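You operate a simulated robot arm through the tools that you are given. There is no shell and no other tool.

Carry out the task below with a simulated two-armed robot. There is one attempt and no reset: what you move stays moved.

TASK
Change the ring on the axle to the black one, then fit the cream roller and the red cap.
Fine: old ring into the silver tray.

Only the result counts: the job must be done as asked and must still hold three seconds after the hand-in. Knocking over, shifting, dropping, spilling or breaking anything else fails it. A push-on lid holds only when it is set on centred and level and pressed home; a screw cap is set on level and turned clockwise until tight.

THE ROBOT
Two 7-joint arms with fingered hands on one trunk that stands fixed in place. Base frame: the origin is at the foot of the trunk, x ahead of it, y to its left, z up. Lengths are in m, angles in degrees, forces in N, time in s.
The left shoulder is at [0.06, 0.138, 0.897], the right one opposite. With the tool pointing down near the work surface each hand reaches from about 0.38 to 0.92 m from the base axis, measured 20 degrees to its own side. Payload 4 kg a hand.
The TCP of each hand is the grasp point between the finger pads, 0.036 m short of the fingertips. In the tool frame z runs along the fingers and y along their closing line. The gripper opens to 0.12 m; its body begins 0.042 m behind the TCP. The gripper is a hand of 5 fingers: y runs from the thumb to the fingers, the wrist lies at [-0.015, -0.109, -0.2] in the tool frame, and closing takes about 1.5 s.
Orientation is told as [roll, pitch, yaw] about the base's x, y, z axes, in that order, counted from this pose: with the fingers straight down and the wrist toward the robot, the tool's x, y and z point along [0, 1, 0], [1, 0, 0] and [0, 0, -1] of the base frame.

THE INTERFACE
- The arms move only by the tool nudge_tool. It takes "left_commands", "right_commands" or both (then of equal length, played together; a hand with none holds still); each is a list of rows, each a list of 7 numbers: the turn, a rotation vector about the tool's x, y, z in degrees, then the shift along the tool's x, y, z in m, then the closure in counts, from 0 (fully open) to 255 (shut). In form: [[wx, wy, wz, dx, dy, dz, jaw], ...]. A call has 1 to 20 rows; each row shifts and turns the commanded pose from where the row before left it, along the tool's axes as they then stand. Rows are played at 5 a second. More than 0.05 m and 8.6 degrees between two rows, or a gripper value outside its range, and nothing of the call is played. A pose out of reach is approached as far as the arm can. The call stops where the force on the tool passes 40 N (or 10 N more than at its start, if that is more) or the arm is blocked; 0.2 s more then pass. Each finger travels about 0.153 m/s and halts on what it meets, pressing with about 31 N; the grip force reading is that of the motor and also rises with nothing between the fingers. The clock runs only during rows and for 0.2 s after the last one: add rows that do not move to give the fingers time. It gives the time, the measured TCP pose, the force on the tool (base axes), the opening and the grip force at its end, in the units of the frame above (readings bear some noise), with the torque about the TCP (base axes, N m) and any sound that the robot's microphone picked up, and new pictures: "pictures" is both (left out), scene, wrist or none (wrist: the cameras of the hands that moved).
- Cameras (640 x 400 px; columns grow to the right, rows downward): "scene" is now at [0.0498, 0.0158, 1.5456]; the picture's right is [0.34, -0.94, 0.00], its down [-0.56, -0.20, -0.80] and it looks along [0.76, 0.27, -0.60] (base axes); focal length 324 px, centre (320, 200). "left" rides on the left gripper at [-0.069, -0.079, -0.131] in its tool frame; the picture's right is [-0.79, -0.29, 0.55], its down [0.55, -0.74, 0.40] and it looks along [0.29, 0.61, 0.74] (tool axes); focal length 222 px, centre (320, 200). "right" rides on the right gripper at [0.069, -0.079, -0.131] in its tool frame; the picture's right is [-0.79, 0.29, -0.55], its down [-0.55, -0.74, 0.40] and it looks along [-0.29, 0.61, 0.74] (tool axes); focal length 222 px, centre (320, 200). There is no depth. A picture from a camera that has moved, and an enlarged one, comes with that camera's place and axes in the base frame and with its lens. The place of the scene camera against the robot may be out by one fixed shift of up to 0.018 m in any direction.
- slide_trunk(by): slides the trunk up (or, below 0, down) by that many m; the arms and the scene camera ride with it, the base frame stays. It gives what a move gives, with no picture.
- grasp_type(shape, hand): the hand has 5 fingers and takes this shape, open, in about a second: jaw (thumb against the fingers, like two jaws); tri (thumb and two fingers); tip (a fingertip pinch); poke (one finger out to press); point (the index stretched); flat (the hand flat); cup (the hand cupped); fist (a fist). The gripper value then closes the fingers along that shape, each until it touches; the sizes above hold for jaw. It gives what a move gives, with no picture.
- aim_head(pan, tilt): turns the head with the scene camera to pan (to the left, within 86 degrees either way) and tilt (down, from -29 to 69), counted from straight ahead of the robot. It gives what a move gives, and a new picture of the scene camera.
- inspect(camera, box): a new picture of the part [left, top, right, bottom] of that camera's present view, enlarged. The clock stands still meanwhile.
- hand_in(): hands the job in; it is judged then, once.

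Nothing tells you positions but the pictures and the camera data. Unless the task says otherwise, let go and move clear before handing in.

The tools are called as a command line: name --argument value ..., lists and objects as JSON in quotes. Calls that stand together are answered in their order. nudge_tool: Moves the arms, as the interface text tells. Its arguments: {"type":"object","properties":{"left_commands":{"type":"array"},"right_commands":{"type":"array"},"pictures":{"type":"string","enum":["both","scene","wrist","none"]}},"required":[]} The other tools are called the same way: slide_trunk (by) moves the trunk up or down; grasp_type (shape, hand) gives the hand a shape; aim_head (pan, tilt) turns the head that bears the scene camera; inspect (camera, box) takes an enlarged picture of a part of a camera's view; hand_in () hands the job in.

At the start:

```text
time: 0.0
left_tcp_pos: [0.5529, 0.4071, 1.1909]
left_orientation: [-0.1, 0.0, -0.1]
left_contact_force: [0.4, 0.1, 0.1]
left_ft_torque: [0.0, -0.01, -0.03]
left_opening: 0.1197
left_finger_force: 0.1
left_shape: jaw
right_tcp_pos: [0.5748, -0.0931, 1.2123]
right_orientation: [0.1, 0.0, 0.1]
right_contact_force: [0.8, -0.5, 0.4]
right_ft_torque: [0.0, -0.01, 0.01]
right_opening: 0.1196
right_finger_force: 0.0
right_shape: jaw
trunk travel left (down, up): [-0.475, 0.115]
head pan, tilt (commanded): [19.6, 36.6]
```

scene: 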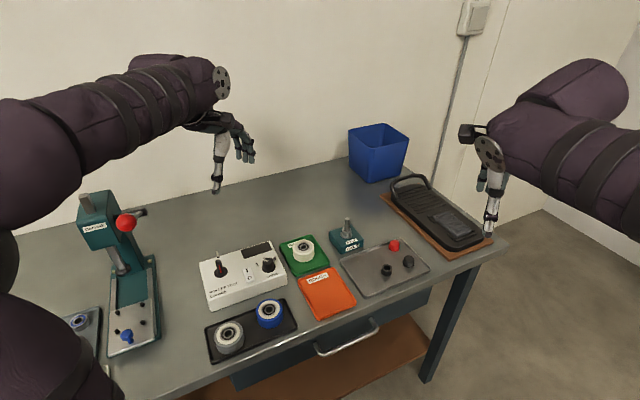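
right: 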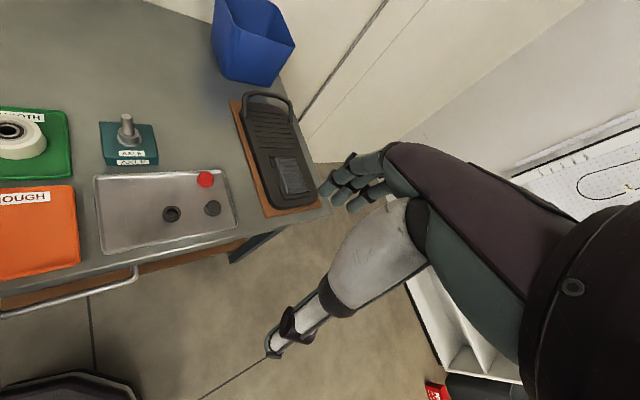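
left: 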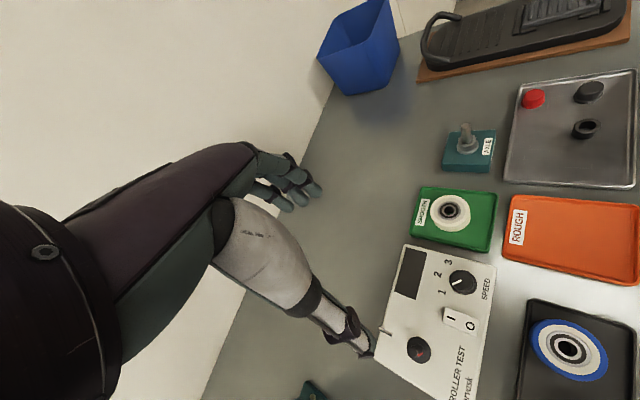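

I see a bench with an arbor press at left, a roller tester, a black tray with two rollers, a green "SMOOTH" mat with a cream roller, an orange "ROUGH" mat, a teal block marked "AXLE" with a vertical axle, and a silver tray with a red cap and small dark parts. I'll take enlarged views before moving anything.

inspect --camera "scene" --box '[270, 200, 450, 310]'

inspect --camera "right" --box '[0, 80, 260, 280]'

inspect --camera "left" --box '[400, 50, 640, 270]'

inspect --camera "scene" --box '[40, 180, 310, 370]'

```text
3.56 times, centred on (360, 255) of scene
camera zoom: at [0.0498, 0.0158, 1.5456], right [0.34, -0.94, 0.0], down [-0.56, -0.2, -0.8], along [0.76, 0.27, -0.6], focal length 1154 px, centre (178, 4)
```

zoom: 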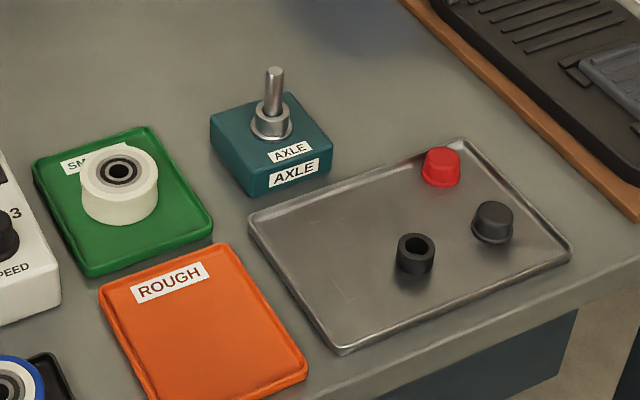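

```text
2.00 times, centred on (130, 180) of right
camera zoom: at [0.4954, -0.0254, 1.3432], right [0.29, -0.78, 0.55], down [-0.73, -0.55, -0.4], along [0.61, -0.29, -0.74], focal length 444 px, centre (700, 240)
```

zoom: 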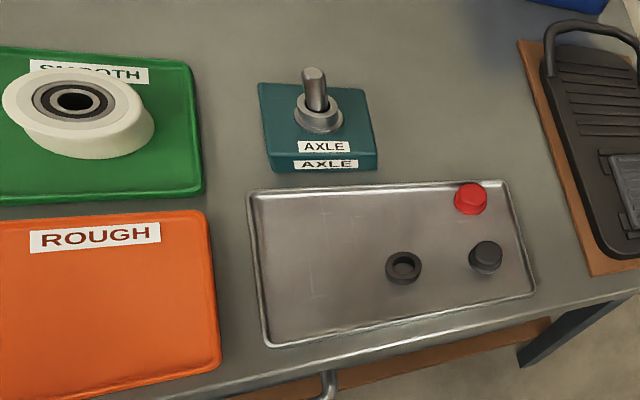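

```text
1.82 times, centred on (520, 160) of left
camera zoom: at [0.4747, 0.3376, 1.3228], right [-0.29, -0.79, -0.55], down [-0.74, 0.55, -0.4], along [0.61, 0.29, -0.74], focal length 404 px, centre (-44, 273)
```

zoom: 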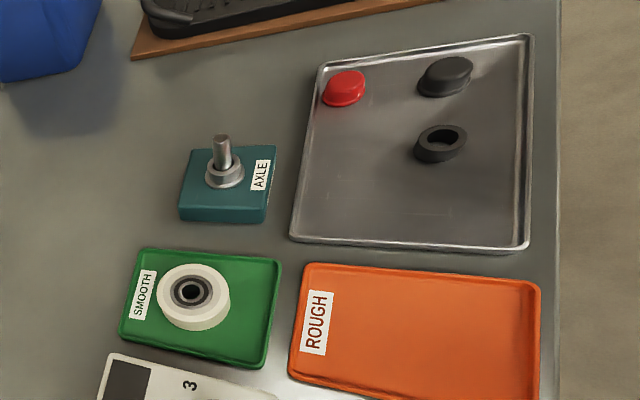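

```text
2.11 times, centred on (175, 275) of scene
camera zoom: at [0.0498, 0.0158, 1.5456], right [0.34, -0.94, 0.0], down [-0.56, -0.2, -0.8], along [0.76, 0.27, -0.6], focal length 683 px, centre (625, 42)
```

zoom: 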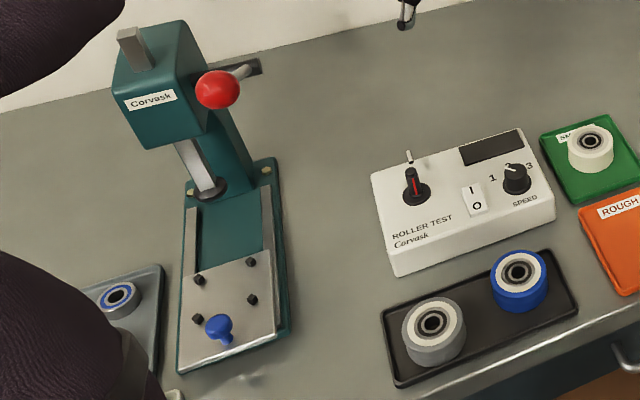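

The axle top comes out near [0.72, 0.19, 0.965] with a silver ring at its foot. The black ring is near [0.645, 0.055], the red cap near [0.74, 0.053], and the cream roller near [0.63, 0.283]. I'll check what the tri shape looks like while the hand is still in the air.

grasp_type --shape "tri" --hand "right"

nudge_tool --right_commands '[[0, 0, 0, 0, 0, 0, 0], [0, 0, 0, 0, 0, 0, 0]]' --pictures "both"

inspect --camera "right" --box '[200, 120, 440, 370]'

```text
time: 0.9
left_tcp_pos: [0.5533, 0.4066, 1.1915]
left_orientation: [0.0, 0.0, 0.0]
left_contact_force: [-0.9, -0.7, 0.9]
left_ft_torque: [0.01, 0.02, -0.02]
left_opening: 0.1194
left_finger_force: 0.0
left_shape: jaw
right_tcp_pos: [0.5748, -0.0935, 1.2129]
right_orientation: [0.0, 0.0, 0.1]
right_contact_force: [0.1, 0.3, 0.9]
right_ft_torque: [0.02, 0.0, 0.02]
right_opening: 0.1196
right_finger_force: 0.1
right_shape: tri
trunk travel left (down, up): [-0.475, 0.115]
head pan, tilt (commanded): [19.6, 36.6]
```

```text
time: 1.5
left_tcp_pos: [0.5538, 0.4076, 1.1908]
left_orientation: [0.0, 0.0, 0.0]
left_contact_force: [0.4, -0.2, 0.6]
left_ft_torque: [-0.02, 0.0, 0.0]
left_opening: 0.1195
left_finger_force: 0.0
left_shape: jaw
right_tcp_pos: [0.5751, -0.0936, 1.2123]
right_orientation: [0.0, 0.0, 0.1]
right_contact_force: [1.0, 0.4, 0.1]
right_ft_torque: [-0.02, 0.02, 0.0]
right_opening: 0.1195
right_finger_force: 0.0
right_shape: tri
trunk travel left (down, up): [-0.475, 0.115]
head pan, tilt (commanded): [19.6, 36.6]
camera scene: at [0.0498, 0.0158, 1.5456], right [0.34, -0.94, 0.0], down [-0.56, -0.2, -0.8], along [0.76, 0.27, -0.6], focal length 324 px, centre (320, 200)
camera right: at [0.4954, -0.0254, 1.3432], right [0.29, -0.78, 0.55], down [-0.73, -0.55, -0.4], along [0.61, -0.29, -0.74], focal length 222 px, centre (320, 200)
```

scene: 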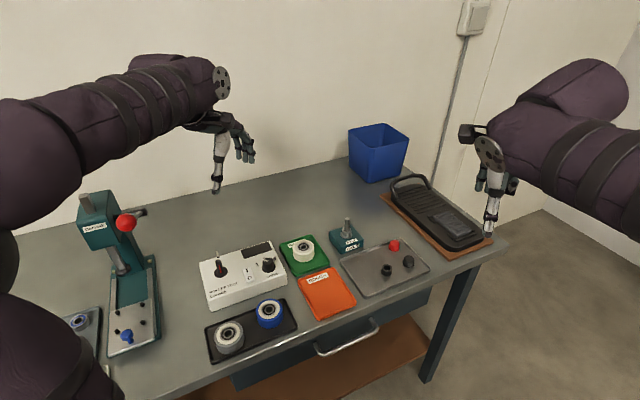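
right: 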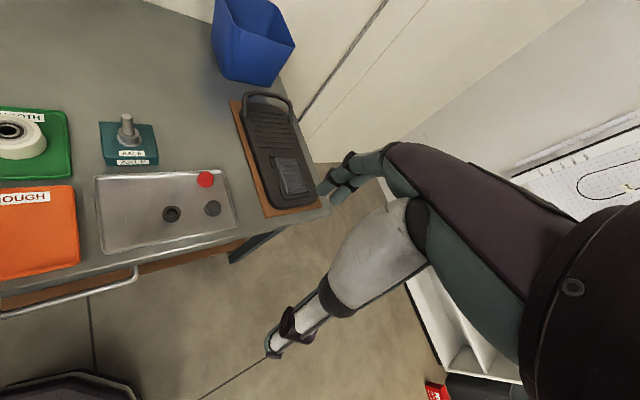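

```text
1.60 times, centred on (320, 245) of right
camera zoom: at [0.4954, -0.0254, 1.3432], right [0.29, -0.78, 0.55], down [-0.73, -0.55, -0.4], along [0.61, -0.29, -0.74], focal length 355 px, centre (320, 128)
```

zoom: 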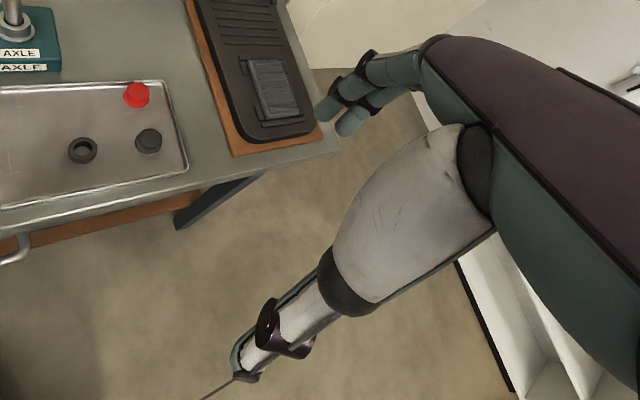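

In tri shape two fingers reach out against the thumb. I'll close the hand in the air to see where the pads meet.

nudge_tool --right_commands '[[0, 0, 0, 0, 0, 0, 255], [0, 0, 0, 0, 0, 0, 255], [0, 0, 0, 0, 0, 0, 255], [0, 0, 0, 0, 0, 0, 255], [0, 0, 0, 0, 0, 0, 255], [0, 0, 0, 0, 0, 0, 255], [0, 0, 0, 0, 0, 0, 255], [0, 0, 0, 0, 0, 0, 255]]' --pictures "both"

inspect --camera "right" --box '[200, 120, 440, 370]'

inspect --camera "scene" --box '[440, 140, 560, 260]'

```text
time: 3.3
left_tcp_pos: [0.5538, 0.4062, 1.1907]
left_orientation: [0.0, 0.0, 0.1]
left_contact_force: [0.0, -0.1, -0.4]
left_ft_torque: [0.02, 0.0, -0.01]
left_opening: 0.1199
left_finger_force: 0.2
left_shape: jaw
right_tcp_pos: [0.5747, -0.094, 1.212]
right_orientation: [0.0, 0.0, 0.0]
right_contact_force: [-0.1, -0.1, -0.1]
right_ft_torque: [-0.03, -0.03, 0.0]
right_opening: 0.0
right_finger_force: 30.7
right_shape: tri
trunk travel left (down, up): [-0.475, 0.115]
head pan, tilt (commanded): [19.6, 36.6]
camera scene: at [0.0498, 0.0158, 1.5456], right [0.34, -0.94, 0.0], down [-0.56, -0.2, -0.8], along [0.76, 0.27, -0.6], focal length 324 px, centre (320, 200)
camera right: at [0.4954, -0.0254, 1.3432], right [0.29, -0.78, 0.55], down [-0.73, -0.55, -0.4], along [0.61, -0.29, -0.74], focal length 222 px, centre (320, 200)
```

scene: 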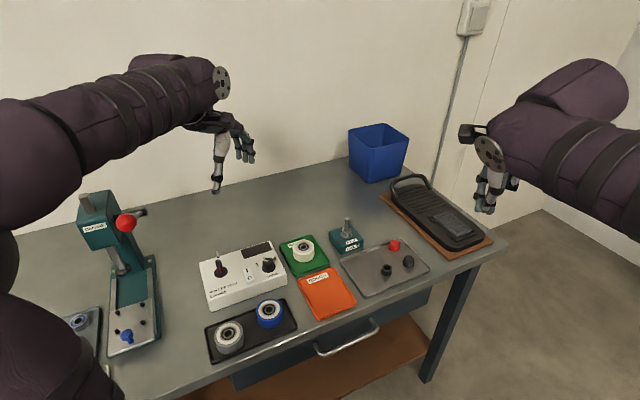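
right: 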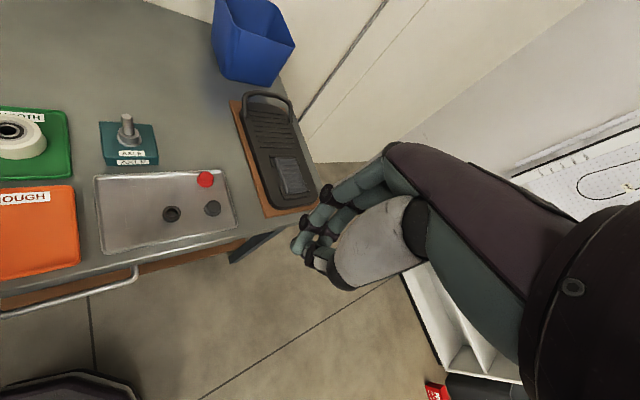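

```text
1.60 times, centred on (320, 245) of right
camera zoom: at [0.4954, -0.0254, 1.3432], right [0.29, -0.78, 0.55], down [-0.73, -0.55, -0.4], along [0.61, -0.29, -0.74], focal length 355 px, centre (320, 128)
```

zoom: 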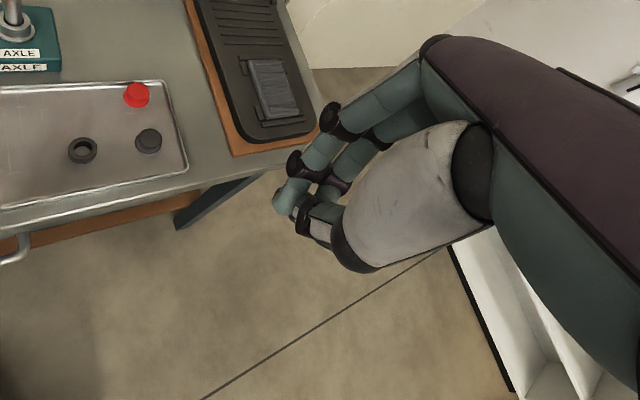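

```text
3.33 times, centred on (500, 200) of scene
camera zoom: at [0.0498, 0.0158, 1.5456], right [0.34, -0.94, 0.0], down [-0.56, -0.2, -0.8], along [0.76, 0.27, -0.6], focal length 1082 px, centre (-280, 200)
```

zoom: 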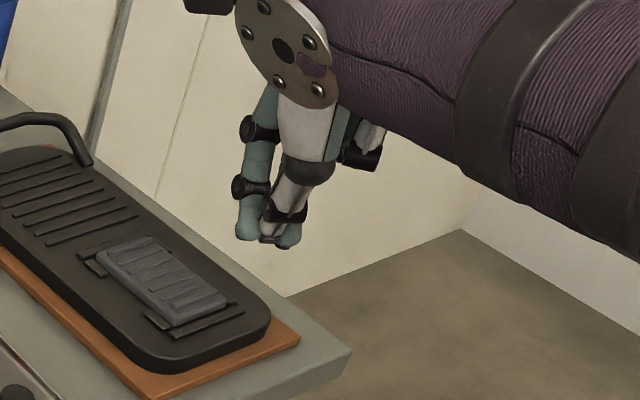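

The closed tips sit 0.036 m past the TCP, as stated. Next I'll open the right hand and bring it above the axle for a close look.

nudge_tool --right_commands '[[0, 0, 0, 0, 0, 0, 100], [0, 0, 0, 0.035, 0.0175, 0.01, 100], [0, 0, 0, 0.035, 0.0175, 0.01, 100], [0, 0, 0, 0.035, 0.0175, 0.01, 100], [0, 0, 0, 0.035, 0.0175, 0.01, 100], [0, 0, 0, 0.035, 0.0175, 0.02, 100], [0, 0, 0, 0.035, 0.0175, 0.02, 100], [0, 0, 0, 0.035, 0.0175, 0.025, 100], [0, 0, 0, 0.035, 0.0175, 0.025, 100], [0, 0, 0, 0, 0, 0, 100]]' --pictures "both"

inspect --camera "right" --box '[200, 120, 440, 370]'

inspect --camera "scene" --box '[270, 160, 450, 310]'

inspect --camera "left" --box '[400, 50, 640, 270]'

```text
time: 5.5
left_tcp_pos: [0.5528, 0.4058, 1.192]
left_orientation: [0.0, 0.0, 0.1]
left_contact_force: [0.1, 0.0, 0.2]
left_ft_torque: [0.02, -0.02, -0.02]
left_opening: 0.1196
left_finger_force: 0.0
left_shape: jaw
right_tcp_pos: [0.7142, 0.1855, 1.0838]
right_orientation: [0.1, -0.1, 0.1]
right_contact_force: [0.7, -0.3, 0.1]
right_ft_torque: [-0.01, 0.01, 0.02]
right_opening: 0.0729
right_finger_force: 0.1
right_shape: tri
trunk travel left (down, up): [-0.475, 0.115]
head pan, tilt (commanded): [19.6, 36.6]
camera scene: at [0.0494, 0.0153, 1.5456], right [0.34, -0.94, 0.0], down [-0.56, -0.2, -0.8], along [0.76, 0.27, -0.6], focal length 324 px, centre (320, 200)
camera right: at [0.6353, 0.2542, 1.2143], right [0.29, -0.79, 0.55], down [-0.73, -0.55, -0.4], along [0.61, -0.29, -0.74], focal length 222 px, centre (320, 200)
```

scene: 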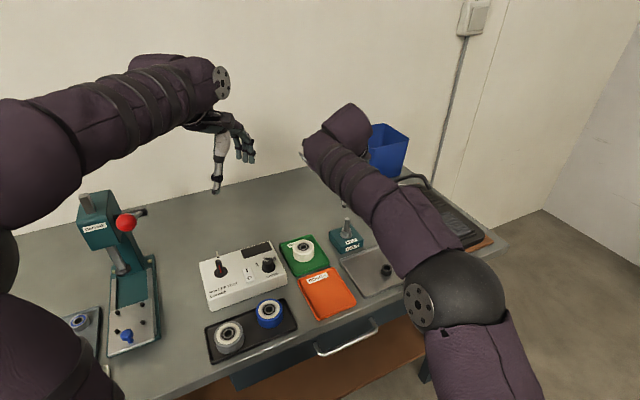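
right: 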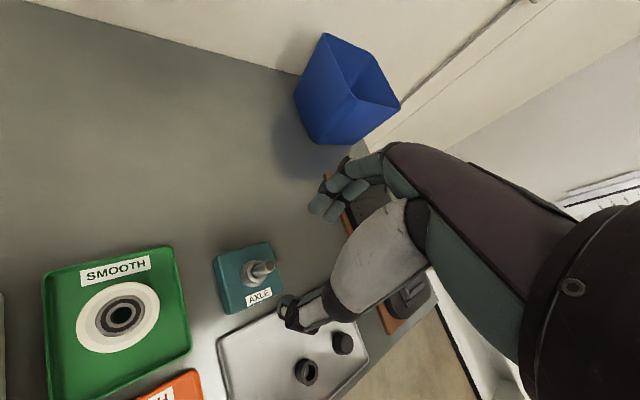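

```text
1.60 times, centred on (320, 245) of right
camera zoom: at [0.6353, 0.2542, 1.2143], right [0.29, -0.79, 0.55], down [-0.73, -0.55, -0.4], along [0.61, -0.29, -0.74], focal length 355 px, centre (320, 128)
```

zoom: 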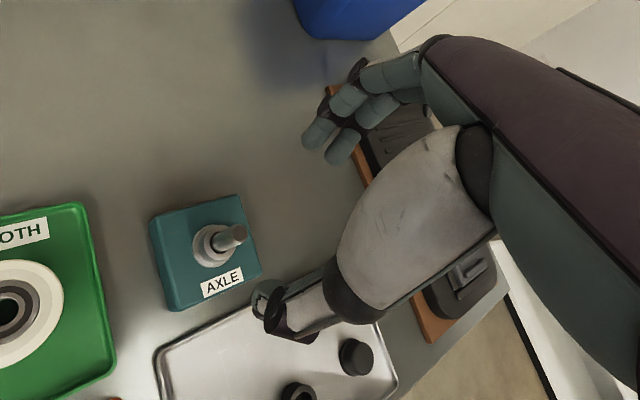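

```text
2.67 times, centred on (360, 235) of scene
camera zoom: at [0.0494, 0.0153, 1.5456], right [0.34, -0.94, 0.0], down [-0.56, -0.2, -0.8], along [0.76, 0.27, -0.6], focal length 865 px, centre (213, 107)
```

zoom: 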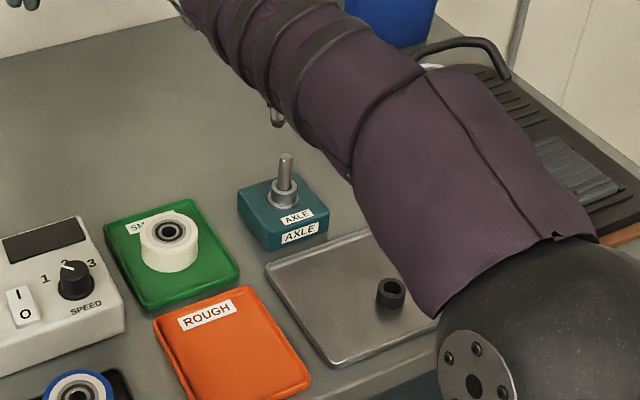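

```text
1.82 times, centred on (520, 160) of left
camera zoom: at [0.4743, 0.337, 1.3232], right [-0.29, -0.78, -0.55], down [-0.73, 0.55, -0.4], along [0.61, 0.29, -0.74], focal length 404 px, centre (-44, 273)
```

zoom: 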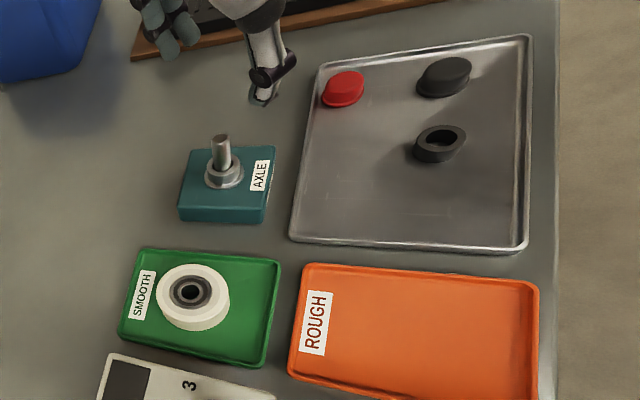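

The axle stands at about [0.719, 0.187] with its top at z≈0.967, and the ring top is near z 0.92. I'll zoom in for finer measurements.

inspect --camera "right" --box '[200, 230, 300, 320]'

inspect --camera "left" --box '[430, 110, 510, 180]'

inspect --camera "scene" --box '[315, 205, 375, 260]'

inspect --camera "left" --box '[490, 50, 640, 200]'

```text
4.44 times, centred on (250, 275) of right
camera zoom: at [0.6353, 0.2542, 1.2143], right [0.29, -0.79, 0.55], down [-0.73, -0.55, -0.4], along [0.61, -0.29, -0.74], focal length 987 px, centre (631, -133)
```

zoom: 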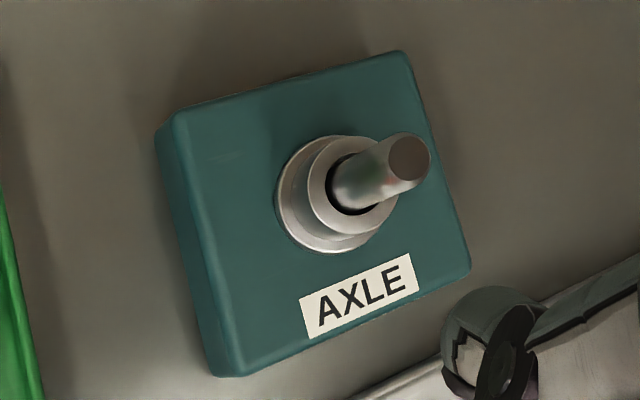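

```text
5.71 times, centred on (470, 145) of left
camera zoom: at [0.4743, 0.337, 1.3232], right [-0.29, -0.78, -0.55], down [-0.73, 0.55, -0.4], along [0.61, 0.29, -0.74], focal length 1269 px, centre (-537, 514)
```

zoom: 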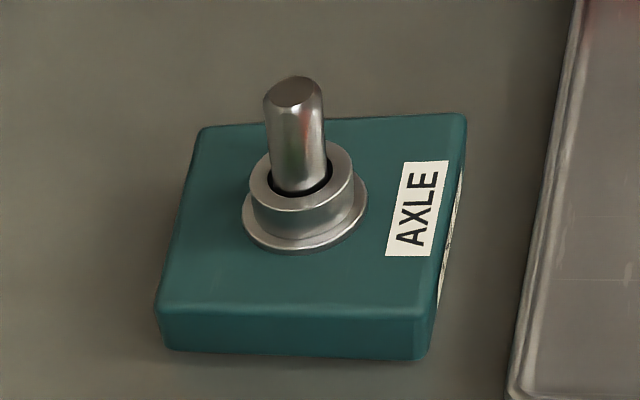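

```text
7.27 times, centred on (345, 232) of scene
camera zoom: at [0.0494, 0.0153, 1.5456], right [0.34, -0.94, 0.0], down [-0.56, -0.2, -0.8], along [0.76, 0.27, -0.6], focal length 2360 px, centre (138, -36)
```

zoom: 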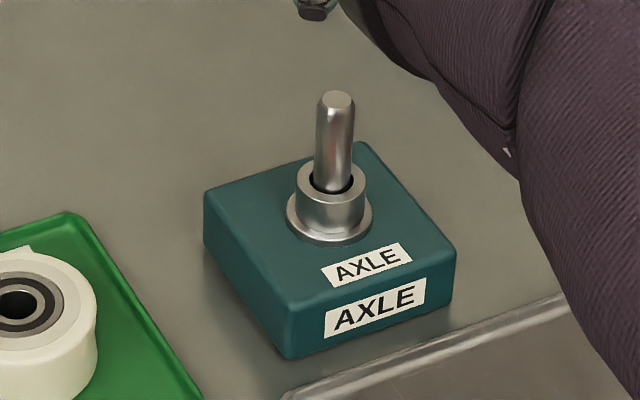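

```text
2.67 times, centred on (565, 125) of left
camera zoom: at [0.4743, 0.337, 1.3232], right [-0.29, -0.78, -0.55], down [-0.73, 0.55, -0.4], along [0.61, 0.29, -0.74], focal length 592 px, centre (-333, 400)
```

zoom: 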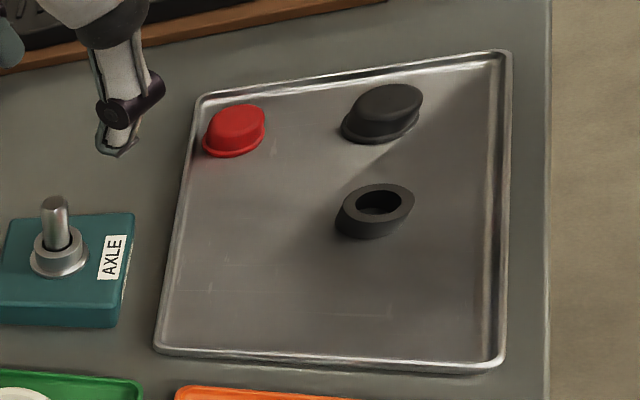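

The silver ring is about 27 mm across and 17 mm tall, and it sits on a thin flange on the block. I'll centre on the axle and come down partway.

nudge_tool --right_commands '[[0, 0, 0, 0.0015, 0.0047, 0.02, 110], [0, 0, 0, 0, 0, 0.03, 110], [0, 0, 0, 0, 0, 0.03, 110], [0, 0, 0, 0, 0, 0, 110], [0, 0, 0, 0, 0, 0, 110]]' --pictures "both"

inspect --camera "right" --box '[220, 180, 380, 340]'

inspect --camera "left" --box '[420, 80, 540, 190]'

inspect --camera "scene" --box '[305, 185, 385, 260]'

```text
time: 6.7
left_tcp_pos: [0.5531, 0.4078, 1.19]
left_orientation: [0.0, 0.0, 0.1]
left_contact_force: [-0.2, 0.0, 0.1]
left_ft_torque: [-0.04, 0.0, 0.03]
left_opening: 0.1197
left_finger_force: 0.0
left_shape: jaw
right_tcp_pos: [0.719, 0.1876, 1.0008]
right_orientation: [0.0, 0.1, 0.0]
right_contact_force: [-0.5, -0.8, -0.1]
right_ft_torque: [-0.01, 0.01, 0.01]
right_opening: 0.0685
right_finger_force: 0.0
right_shape: tri
trunk travel left (down, up): [-0.475, 0.115]
head pan, tilt (commanded): [19.6, 36.6]
camera scene: at [0.0499, 0.0159, 1.5455], right [0.34, -0.94, 0.0], down [-0.56, -0.2, -0.8], along [0.76, 0.27, -0.6], focal length 324 px, centre (320, 200)
camera right: at [0.6399, 0.2561, 1.1327], right [0.29, -0.78, 0.55], down [-0.73, -0.55, -0.4], along [0.61, -0.29, -0.74], focal length 222 px, centre (320, 200)
```

scene: 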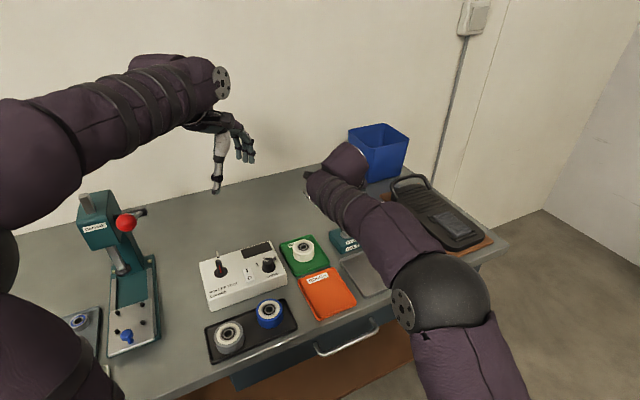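
right: 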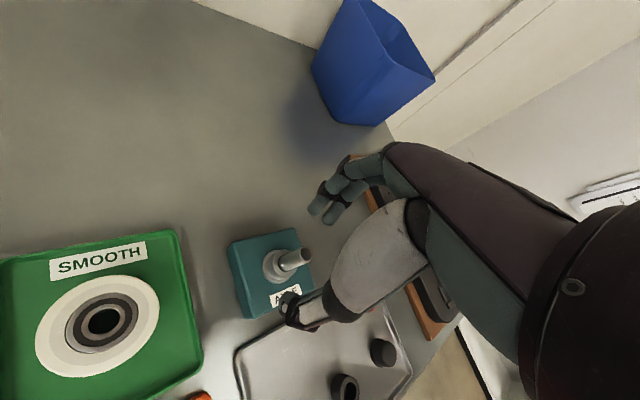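

```text
2.50 times, centred on (300, 260) of right
camera zoom: at [0.6399, 0.2561, 1.1327], right [0.29, -0.78, 0.55], down [-0.73, -0.55, -0.4], along [0.61, -0.29, -0.74], focal length 555 px, centre (370, 50)
```

zoom: 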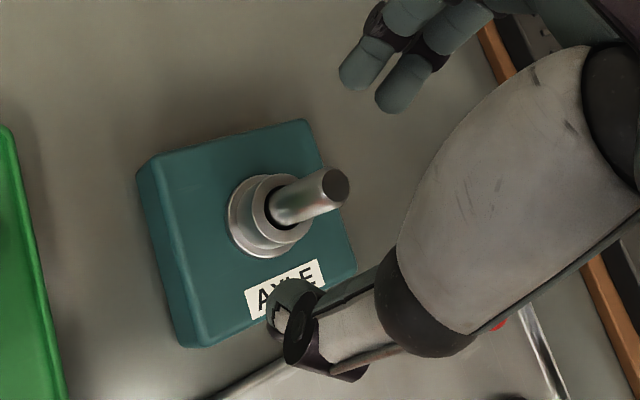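

```text
3.64 times, centred on (480, 135) of left
camera zoom: at [0.4748, 0.3377, 1.3228], right [-0.29, -0.79, -0.55], down [-0.74, 0.55, -0.4], along [0.61, 0.29, -0.74], focal length 808 px, centre (-262, 436)
```

zoom: 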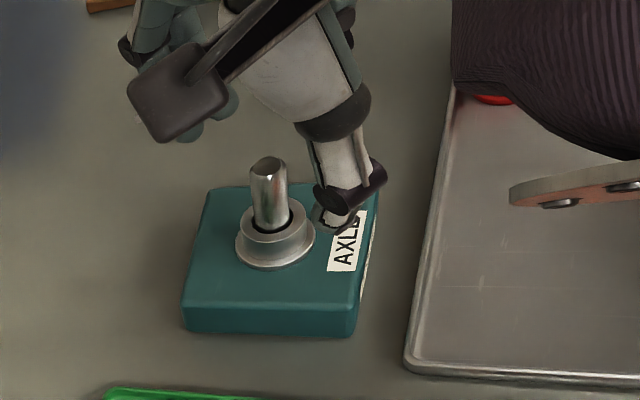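

```text
5.33 times, centred on (345, 222) of scene
camera zoom: at [0.0499, 0.0159, 1.5455], right [0.34, -0.94, 0.0], down [-0.56, -0.2, -0.8], along [0.76, 0.27, -0.6], focal length 1730 px, centre (187, 80)
```

zoom: 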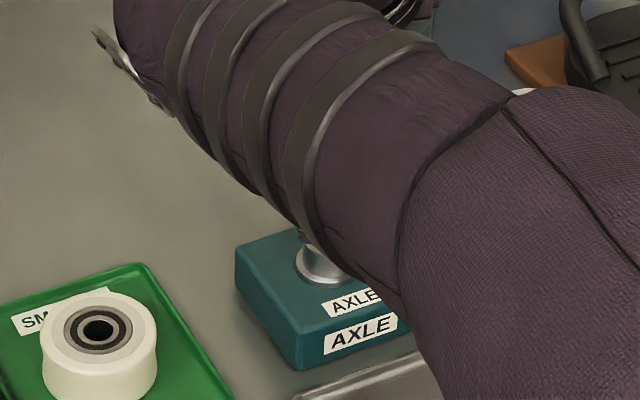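

I want to check how far the right elbow and forearm clear the tray before going lower.

inspect --camera "left" --box '[320, 0, 640, 400]'

inspect --camera "scene" --box '[280, 130, 540, 400]'

```text
1.00 times, centred on (480, 200) of left (not enlarged: the box is as wide or as high as the picture)
camera zoom: at [0.4748, 0.3377, 1.3228], right [-0.29, -0.79, -0.55], down [-0.74, 0.55, -0.4], along [0.61, 0.29, -0.74], focal length 222 px, centre (160, 200)
```

zoom: 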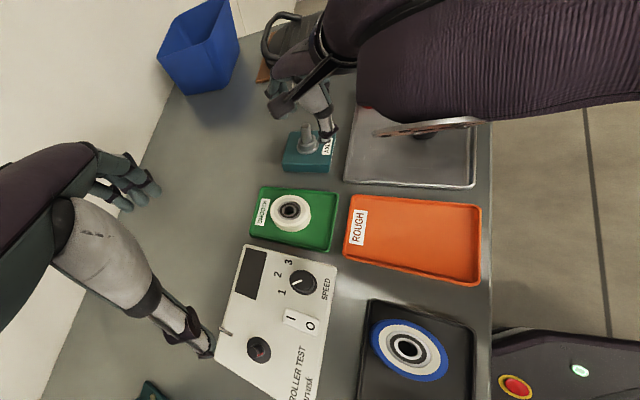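

```text
1.48 times, centred on (410, 265) of scene
camera zoom: at [0.0499, 0.0159, 1.5455], right [0.34, -0.94, 0.0], down [-0.56, -0.2, -0.8], along [0.76, 0.27, -0.6], focal length 481 px, centre (187, 104)
```

zoom: 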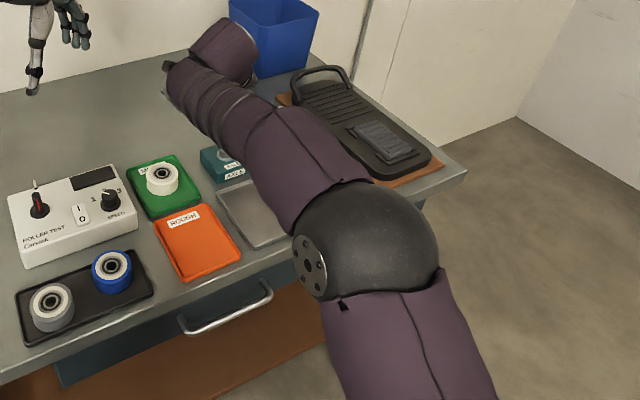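

The axle lies about 2 mm to the right of the tool axis, so I'll correct for that and go down until the tips are level with the ring's upper part.

nudge_tool --right_commands '[[0, 0, 0, -0.0018, 0, 0.015, 110], [0, 0, 0, 0, 0, 0.015, 110], [0, 0, 0, 0, 0, 0.015, 110], [0, 0, 0, 0, 0, 0, 110], [0, 0, 0, 0, 0, 0, 110]]' --pictures "wrist"

inspect --camera "right" --box '[240, 180, 380, 340]'

inspect --camera "left" --box '[420, 80, 540, 190]'

```text
time: 7.9
left_tcp_pos: [0.5523, 0.4072, 1.1916]
left_orientation: [0.0, 0.1, 0.0]
left_contact_force: [0.6, -0.2, -0.6]
left_ft_torque: [0.02, -0.05, -0.01]
left_opening: 0.12
left_finger_force: 0.0
left_shape: jaw
right_tcp_pos: [0.7195, 0.1846, 0.9569]
right_orientation: [0.1, 0.0, 0.1]
right_contact_force: [-0.1, -0.2, 0.5]
right_ft_torque: [-0.04, -0.04, -0.03]
right_opening: 0.0685
right_finger_force: 0.1
right_shape: tri
trunk travel left (down, up): [-0.475, 0.115]
head pan, tilt (commanded): [19.6, 36.6]
camera right: at [0.6397, 0.254, 1.0879], right [0.29, -0.78, 0.55], down [-0.73, -0.55, -0.4], along [0.61, -0.29, -0.74], focal length 222 px, centre (320, 200)
```

right: 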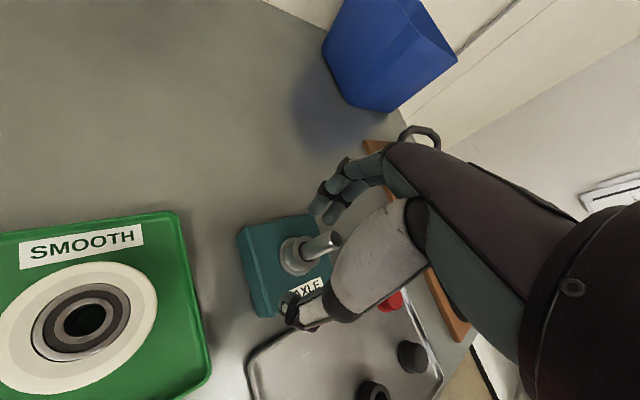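

```text
2.50 times, centred on (310, 260) of right
camera zoom: at [0.6397, 0.254, 1.0879], right [0.29, -0.78, 0.55], down [-0.73, -0.55, -0.4], along [0.61, -0.29, -0.74], focal length 555 px, centre (345, 50)
```

zoom: 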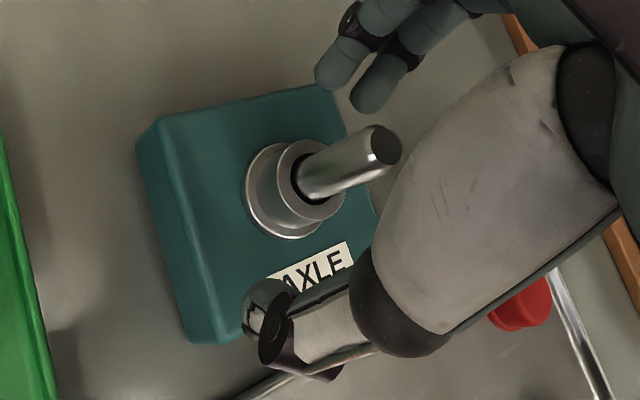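

```text
3.64 times, centred on (480, 135) of left
camera zoom: at [0.4748, 0.3377, 1.3228], right [-0.29, -0.79, -0.55], down [-0.74, 0.55, -0.4], along [0.61, 0.29, -0.74], focal length 808 px, centre (-262, 436)
```

zoom: 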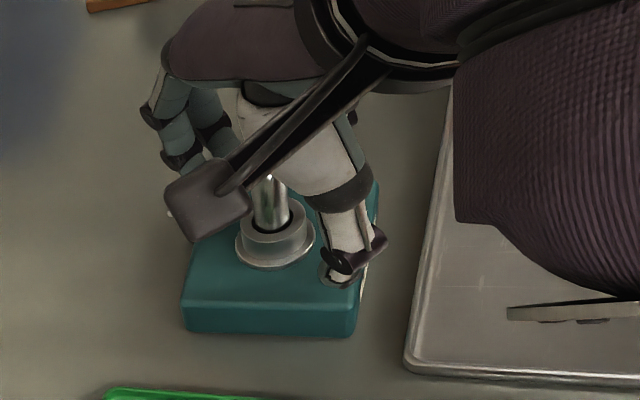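

The hand is centred on the ring to within about 1 mm. I'll go down the last 15 mm and check before closing.

nudge_tool --right_commands '[[0, 0, 0, 0, 0.001, 0.005, 110], [0, 0, 0, 0, 0, 0.005, 120], [0, 0, 0, 0, 0, 0.004, 130], [0, 0, 0, 0, 0, 0, 140], [0, 0, 0, 0, 0, 0, 140]]' --pictures "none"

inspect --camera "right" --box '[250, 190, 370, 320]'

inspect --camera "left" --box '[440, 100, 520, 180]'

```text
time: 9.1
left_tcp_pos: [0.5525, 0.4055, 1.1901]
left_orientation: [0.0, 0.0, 0.0]
left_contact_force: [1.3, -0.1, -0.2]
left_ft_torque: [-0.04, -0.02, 0.0]
left_opening: 0.12
left_finger_force: 0.0
left_shape: jaw
right_tcp_pos: [0.7221, 0.1856, 0.9492]
right_orientation: [0.2, -0.5, 0.0]
right_contact_force: [13.7, 1.8, 23.0]
right_ft_torque: [-0.18, -0.72, 0.07]
right_opening: 0.0214
right_finger_force: 31.1
right_shape: tri
trunk travel left (down, up): [-0.475, 0.115]
head pan, tilt (commanded): [19.6, 36.6]
```

```text
3.08 times, centred on (310, 255) of right
camera zoom: at [0.6411, 0.254, 1.079], right [0.29, -0.79, 0.55], down [-0.73, -0.55, -0.41], along [0.62, -0.28, -0.73], focal length 684 px, centre (351, 31)
```

zoom: 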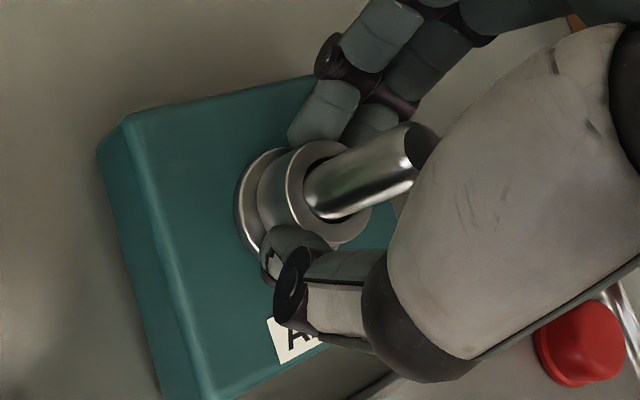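

```text
5.00 times, centred on (480, 140) of left
camera zoom: at [0.4742, 0.3372, 1.3235], right [-0.29, -0.78, -0.55], down [-0.73, 0.55, -0.4], along [0.61, 0.29, -0.74], focal length 1111 px, centre (-480, 500)
```

zoom: 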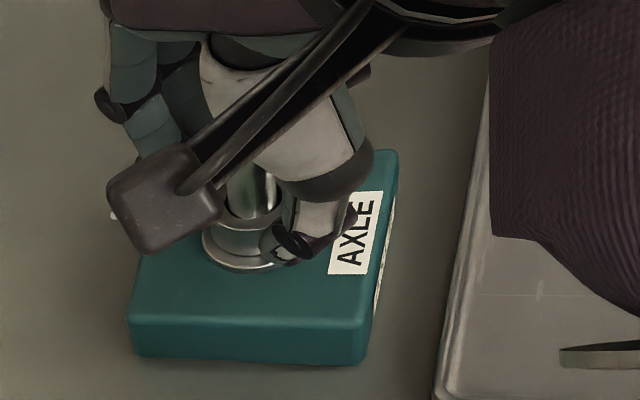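

The fingers have closed onto the ring earlier than the count implied, and the tool is pressing down with about 23 N. I'll back up a little to relieve that and look again.

nudge_tool --right_commands '[[0, 0, 0, 0, 0, -0.003, 140], [0, 0, 0, 0, 0, -0.003, 140], [0, 0, 0, 0, 0, 0, 140]]' --pictures "none"

inspect --camera "right" --box '[250, 190, 370, 320]'

inspect --camera "left" --box '[440, 100, 520, 180]'

```text
time: 9.9
left_tcp_pos: [0.5539, 0.4068, 1.1917]
left_orientation: [0.0, 0.0, 0.0]
left_contact_force: [-0.2, -0.7, 1.4]
left_ft_torque: [0.01, -0.03, 0.02]
left_opening: 0.1195
left_finger_force: 0.1
left_shape: jaw
right_tcp_pos: [0.7207, 0.1868, 0.9514]
right_orientation: [0.1, 0.0, -0.1]
right_contact_force: [15.3, 0.5, 16.4]
right_ft_torque: [-0.13, -0.92, 0.07]
right_opening: 0.0199
right_finger_force: 31.1
right_shape: tri
trunk travel left (down, up): [-0.475, 0.115]
head pan, tilt (commanded): [19.6, 36.6]
```

```text
3.08 times, centred on (310, 255) of right
camera zoom: at [0.6408, 0.2544, 1.0812], right [0.29, -0.79, 0.55], down [-0.73, -0.55, -0.4], along [0.61, -0.29, -0.74], focal length 684 px, centre (351, 31)
```

zoom: 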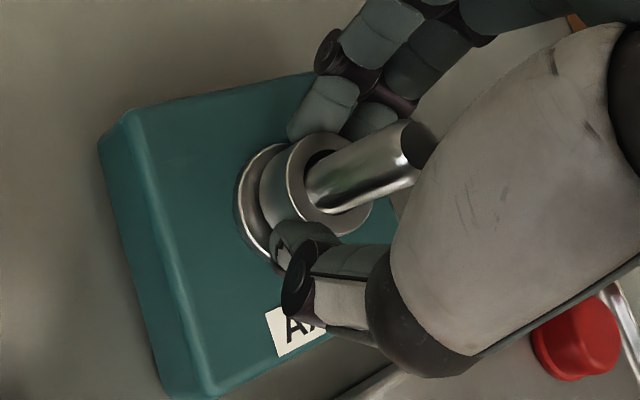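

```text
5.00 times, centred on (480, 140) of left
camera zoom: at [0.4747, 0.3373, 1.323], right [-0.29, -0.78, -0.55], down [-0.74, 0.55, -0.4], along [0.61, 0.29, -0.74], focal length 1111 px, centre (-480, 500)
```

zoom: 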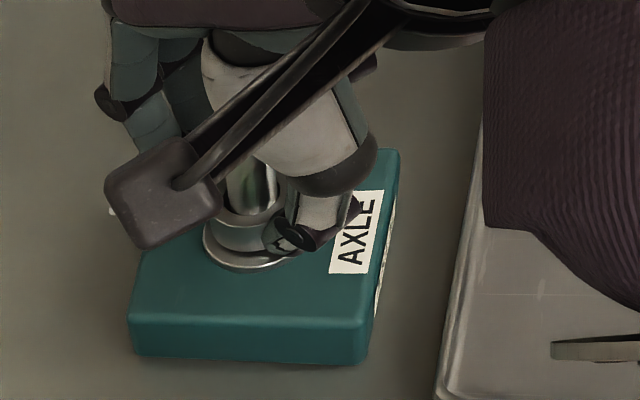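

The readings suggest the two fingertips are bearing on the flange rim while the ring is held. I'll lift gently in small steps and check that the ring comes up and the block stays put.

nudge_tool --right_commands '[[0, 0, 0, 0, 0, -0.002, 180], [0, 0, 0, 0, 0, -0.002, 200], [0, 0, 0, 0, 0, -0.002, 200], [0, 0, 0, 0, 0, 0, 200]]' --pictures "none"

inspect --camera "right" --box '[250, 190, 370, 320]'

inspect --camera "left" --box '[440, 100, 520, 180]'

```text
time: 10.9
left_tcp_pos: [0.5523, 0.4063, 1.1894]
left_orientation: [-0.1, 0.0, 0.0]
left_contact_force: [0.3, -0.1, 0.2]
left_ft_torque: [0.02, -0.01, 0.02]
left_opening: 0.1196
left_finger_force: 0.1
left_shape: jaw
right_tcp_pos: [0.7191, 0.1868, 0.9546]
right_orientation: [0.0, 0.0, 0.0]
right_contact_force: [0.0, 0.4, -0.3]
right_ft_torque: [0.0, 0.0, 0.02]
right_opening: 0.0259
right_finger_force: 0.1
right_shape: tri
trunk travel left (down, up): [-0.475, 0.115]
head pan, tilt (commanded): [19.6, 36.6]
```

```text
3.08 times, centred on (310, 255) of right
camera zoom: at [0.6407, 0.2546, 1.0854], right [0.29, -0.78, 0.55], down [-0.74, -0.55, -0.4], along [0.61, -0.29, -0.74], focal length 684 px, centre (351, 31)
```

zoom: 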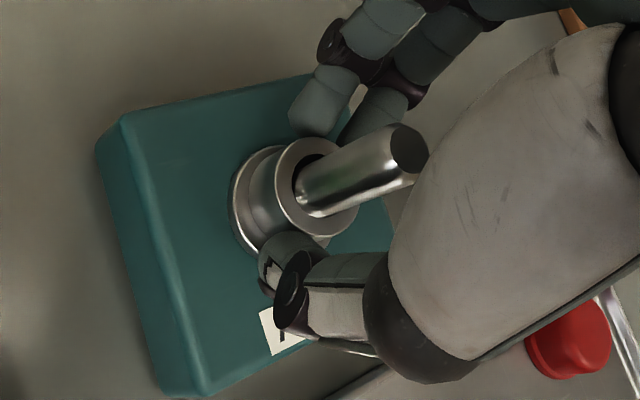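

```text
5.00 times, centred on (480, 140) of left
camera zoom: at [0.4748, 0.3377, 1.3227], right [-0.29, -0.79, -0.55], down [-0.74, 0.55, -0.4], along [0.61, 0.29, -0.74], focal length 1111 px, centre (-480, 500)
```

zoom: 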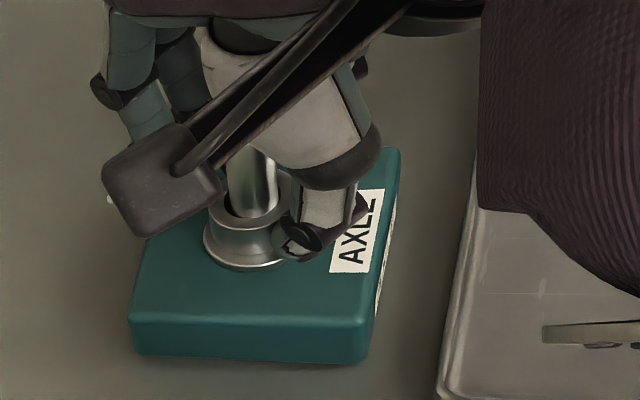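

No contact force now: the fingers stand free around the ring at 26 mm opening and nothing has shifted. I'll close them fully at this height to grip the ring.

nudge_tool --right_commands '[[0, 0, 0, 0, 0, 0, 210], [0, 0, 0, 0, 0, 0, 220], [0, 0, 0, 0, 0, 0, 235], [0, 0, 0, 0, 0, 0, 255], [0, 0, 0, 0, 0, 0, 255], [0, 0, 0, 0, 0, 0, 255]]' --pictures "none"

inspect --camera "right" --box '[250, 190, 370, 320]'

inspect --camera "left" --box '[440, 100, 520, 180]'

```text
time: 12.3
left_tcp_pos: [0.5534, 0.405, 1.1906]
left_orientation: [0.0, 0.2, 0.0]
left_contact_force: [0.9, 0.1, -0.2]
left_ft_torque: [-0.01, 0.0, 0.0]
left_opening: 0.1198
left_finger_force: 0.1
left_shape: jaw
right_tcp_pos: [0.7201, 0.1862, 0.9557]
right_orientation: [0.0, 0.1, -0.1]
right_contact_force: [-1.9, -0.4, -0.3]
right_ft_torque: [0.03, 0.07, 0.01]
right_opening: 0.0174
right_finger_force: 30.7
right_shape: tri
trunk travel left (down, up): [-0.475, 0.115]
head pan, tilt (commanded): [19.6, 36.6]
```

```text
3.08 times, centred on (310, 255) of right
camera zoom: at [0.6408, 0.2544, 1.0862], right [0.29, -0.78, 0.55], down [-0.73, -0.55, -0.4], along [0.61, -0.29, -0.74], focal length 684 px, centre (351, 31)
```

zoom: 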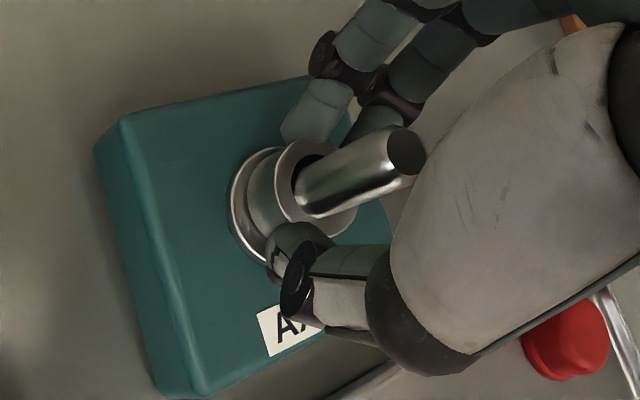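

```text
5.00 times, centred on (480, 140) of left
camera zoom: at [0.4746, 0.3376, 1.3229], right [-0.29, -0.79, -0.55], down [-0.74, 0.55, -0.4], along [0.61, 0.29, -0.74], focal length 1111 px, centre (-480, 500)
```

zoom: 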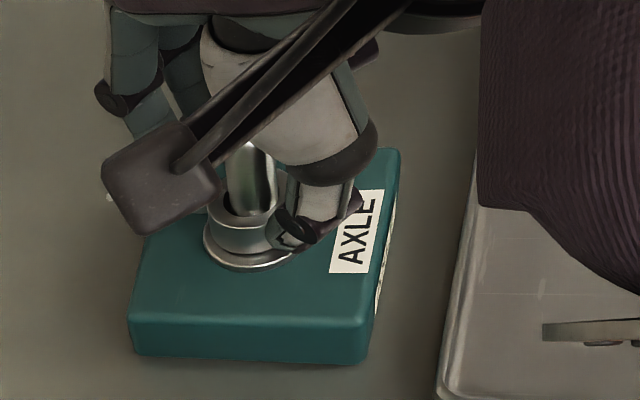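

The ring is gripped at a 17 mm reading with almost no side load. I'll lift straight up slowly.

nudge_tool --right_commands '[[0, 0, 0, 0, 0, -0.003, 255], [0, 0, 0, 0, 0, -0.004, 255], [0, 0, 0, 0, 0, -0.005, 255], [0, 0, 0, 0, 0, 0, 255]]' --pictures "none"

inspect --camera "right" --box '[250, 190, 370, 320]'

inspect --camera "left" --box '[440, 100, 520, 180]'

```text
time: 13.3
left_tcp_pos: [0.5537, 0.4066, 1.1912]
left_orientation: [0.0, 0.0, -0.1]
left_contact_force: [0.1, -1.0, -0.6]
left_ft_torque: [-0.01, -0.02, 0.01]
left_opening: 0.1198
left_finger_force: 0.2
left_shape: jaw
right_tcp_pos: [0.7199, 0.1854, 0.9691]
right_orientation: [0.0, 0.0, 0.0]
right_contact_force: [-1.9, 0.1, -0.8]
right_ft_torque: [-0.03, 0.01, 0.0]
right_opening: 0.0173
right_finger_force: 30.8
right_shape: tri
trunk travel left (down, up): [-0.475, 0.115]
head pan, tilt (commanded): [19.6, 36.6]
```

```text
3.08 times, centred on (310, 255) of right
camera zoom: at [0.6407, 0.2543, 1.0987], right [0.29, -0.78, 0.55], down [-0.73, -0.55, -0.4], along [0.61, -0.29, -0.74], focal length 684 px, centre (351, 31)
```

zoom: 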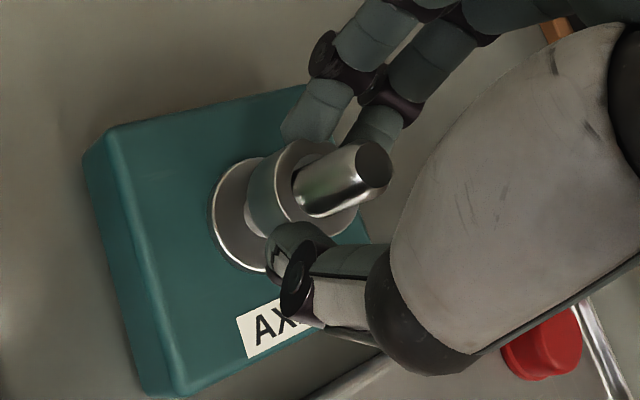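

```text
5.00 times, centred on (480, 140) of left
camera zoom: at [0.4747, 0.3376, 1.3228], right [-0.29, -0.79, -0.55], down [-0.74, 0.55, -0.4], along [0.61, 0.29, -0.74], focal length 1111 px, centre (-480, 500)
```

zoom: 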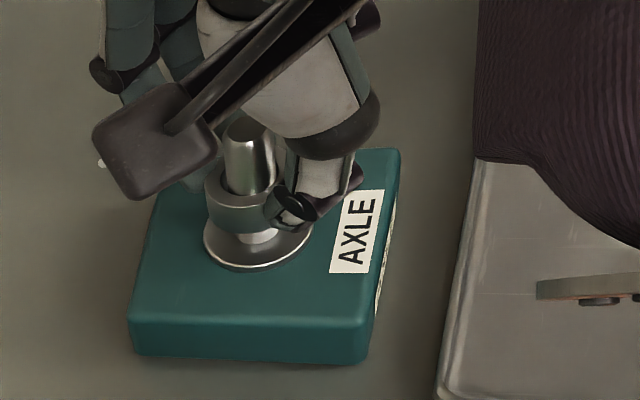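

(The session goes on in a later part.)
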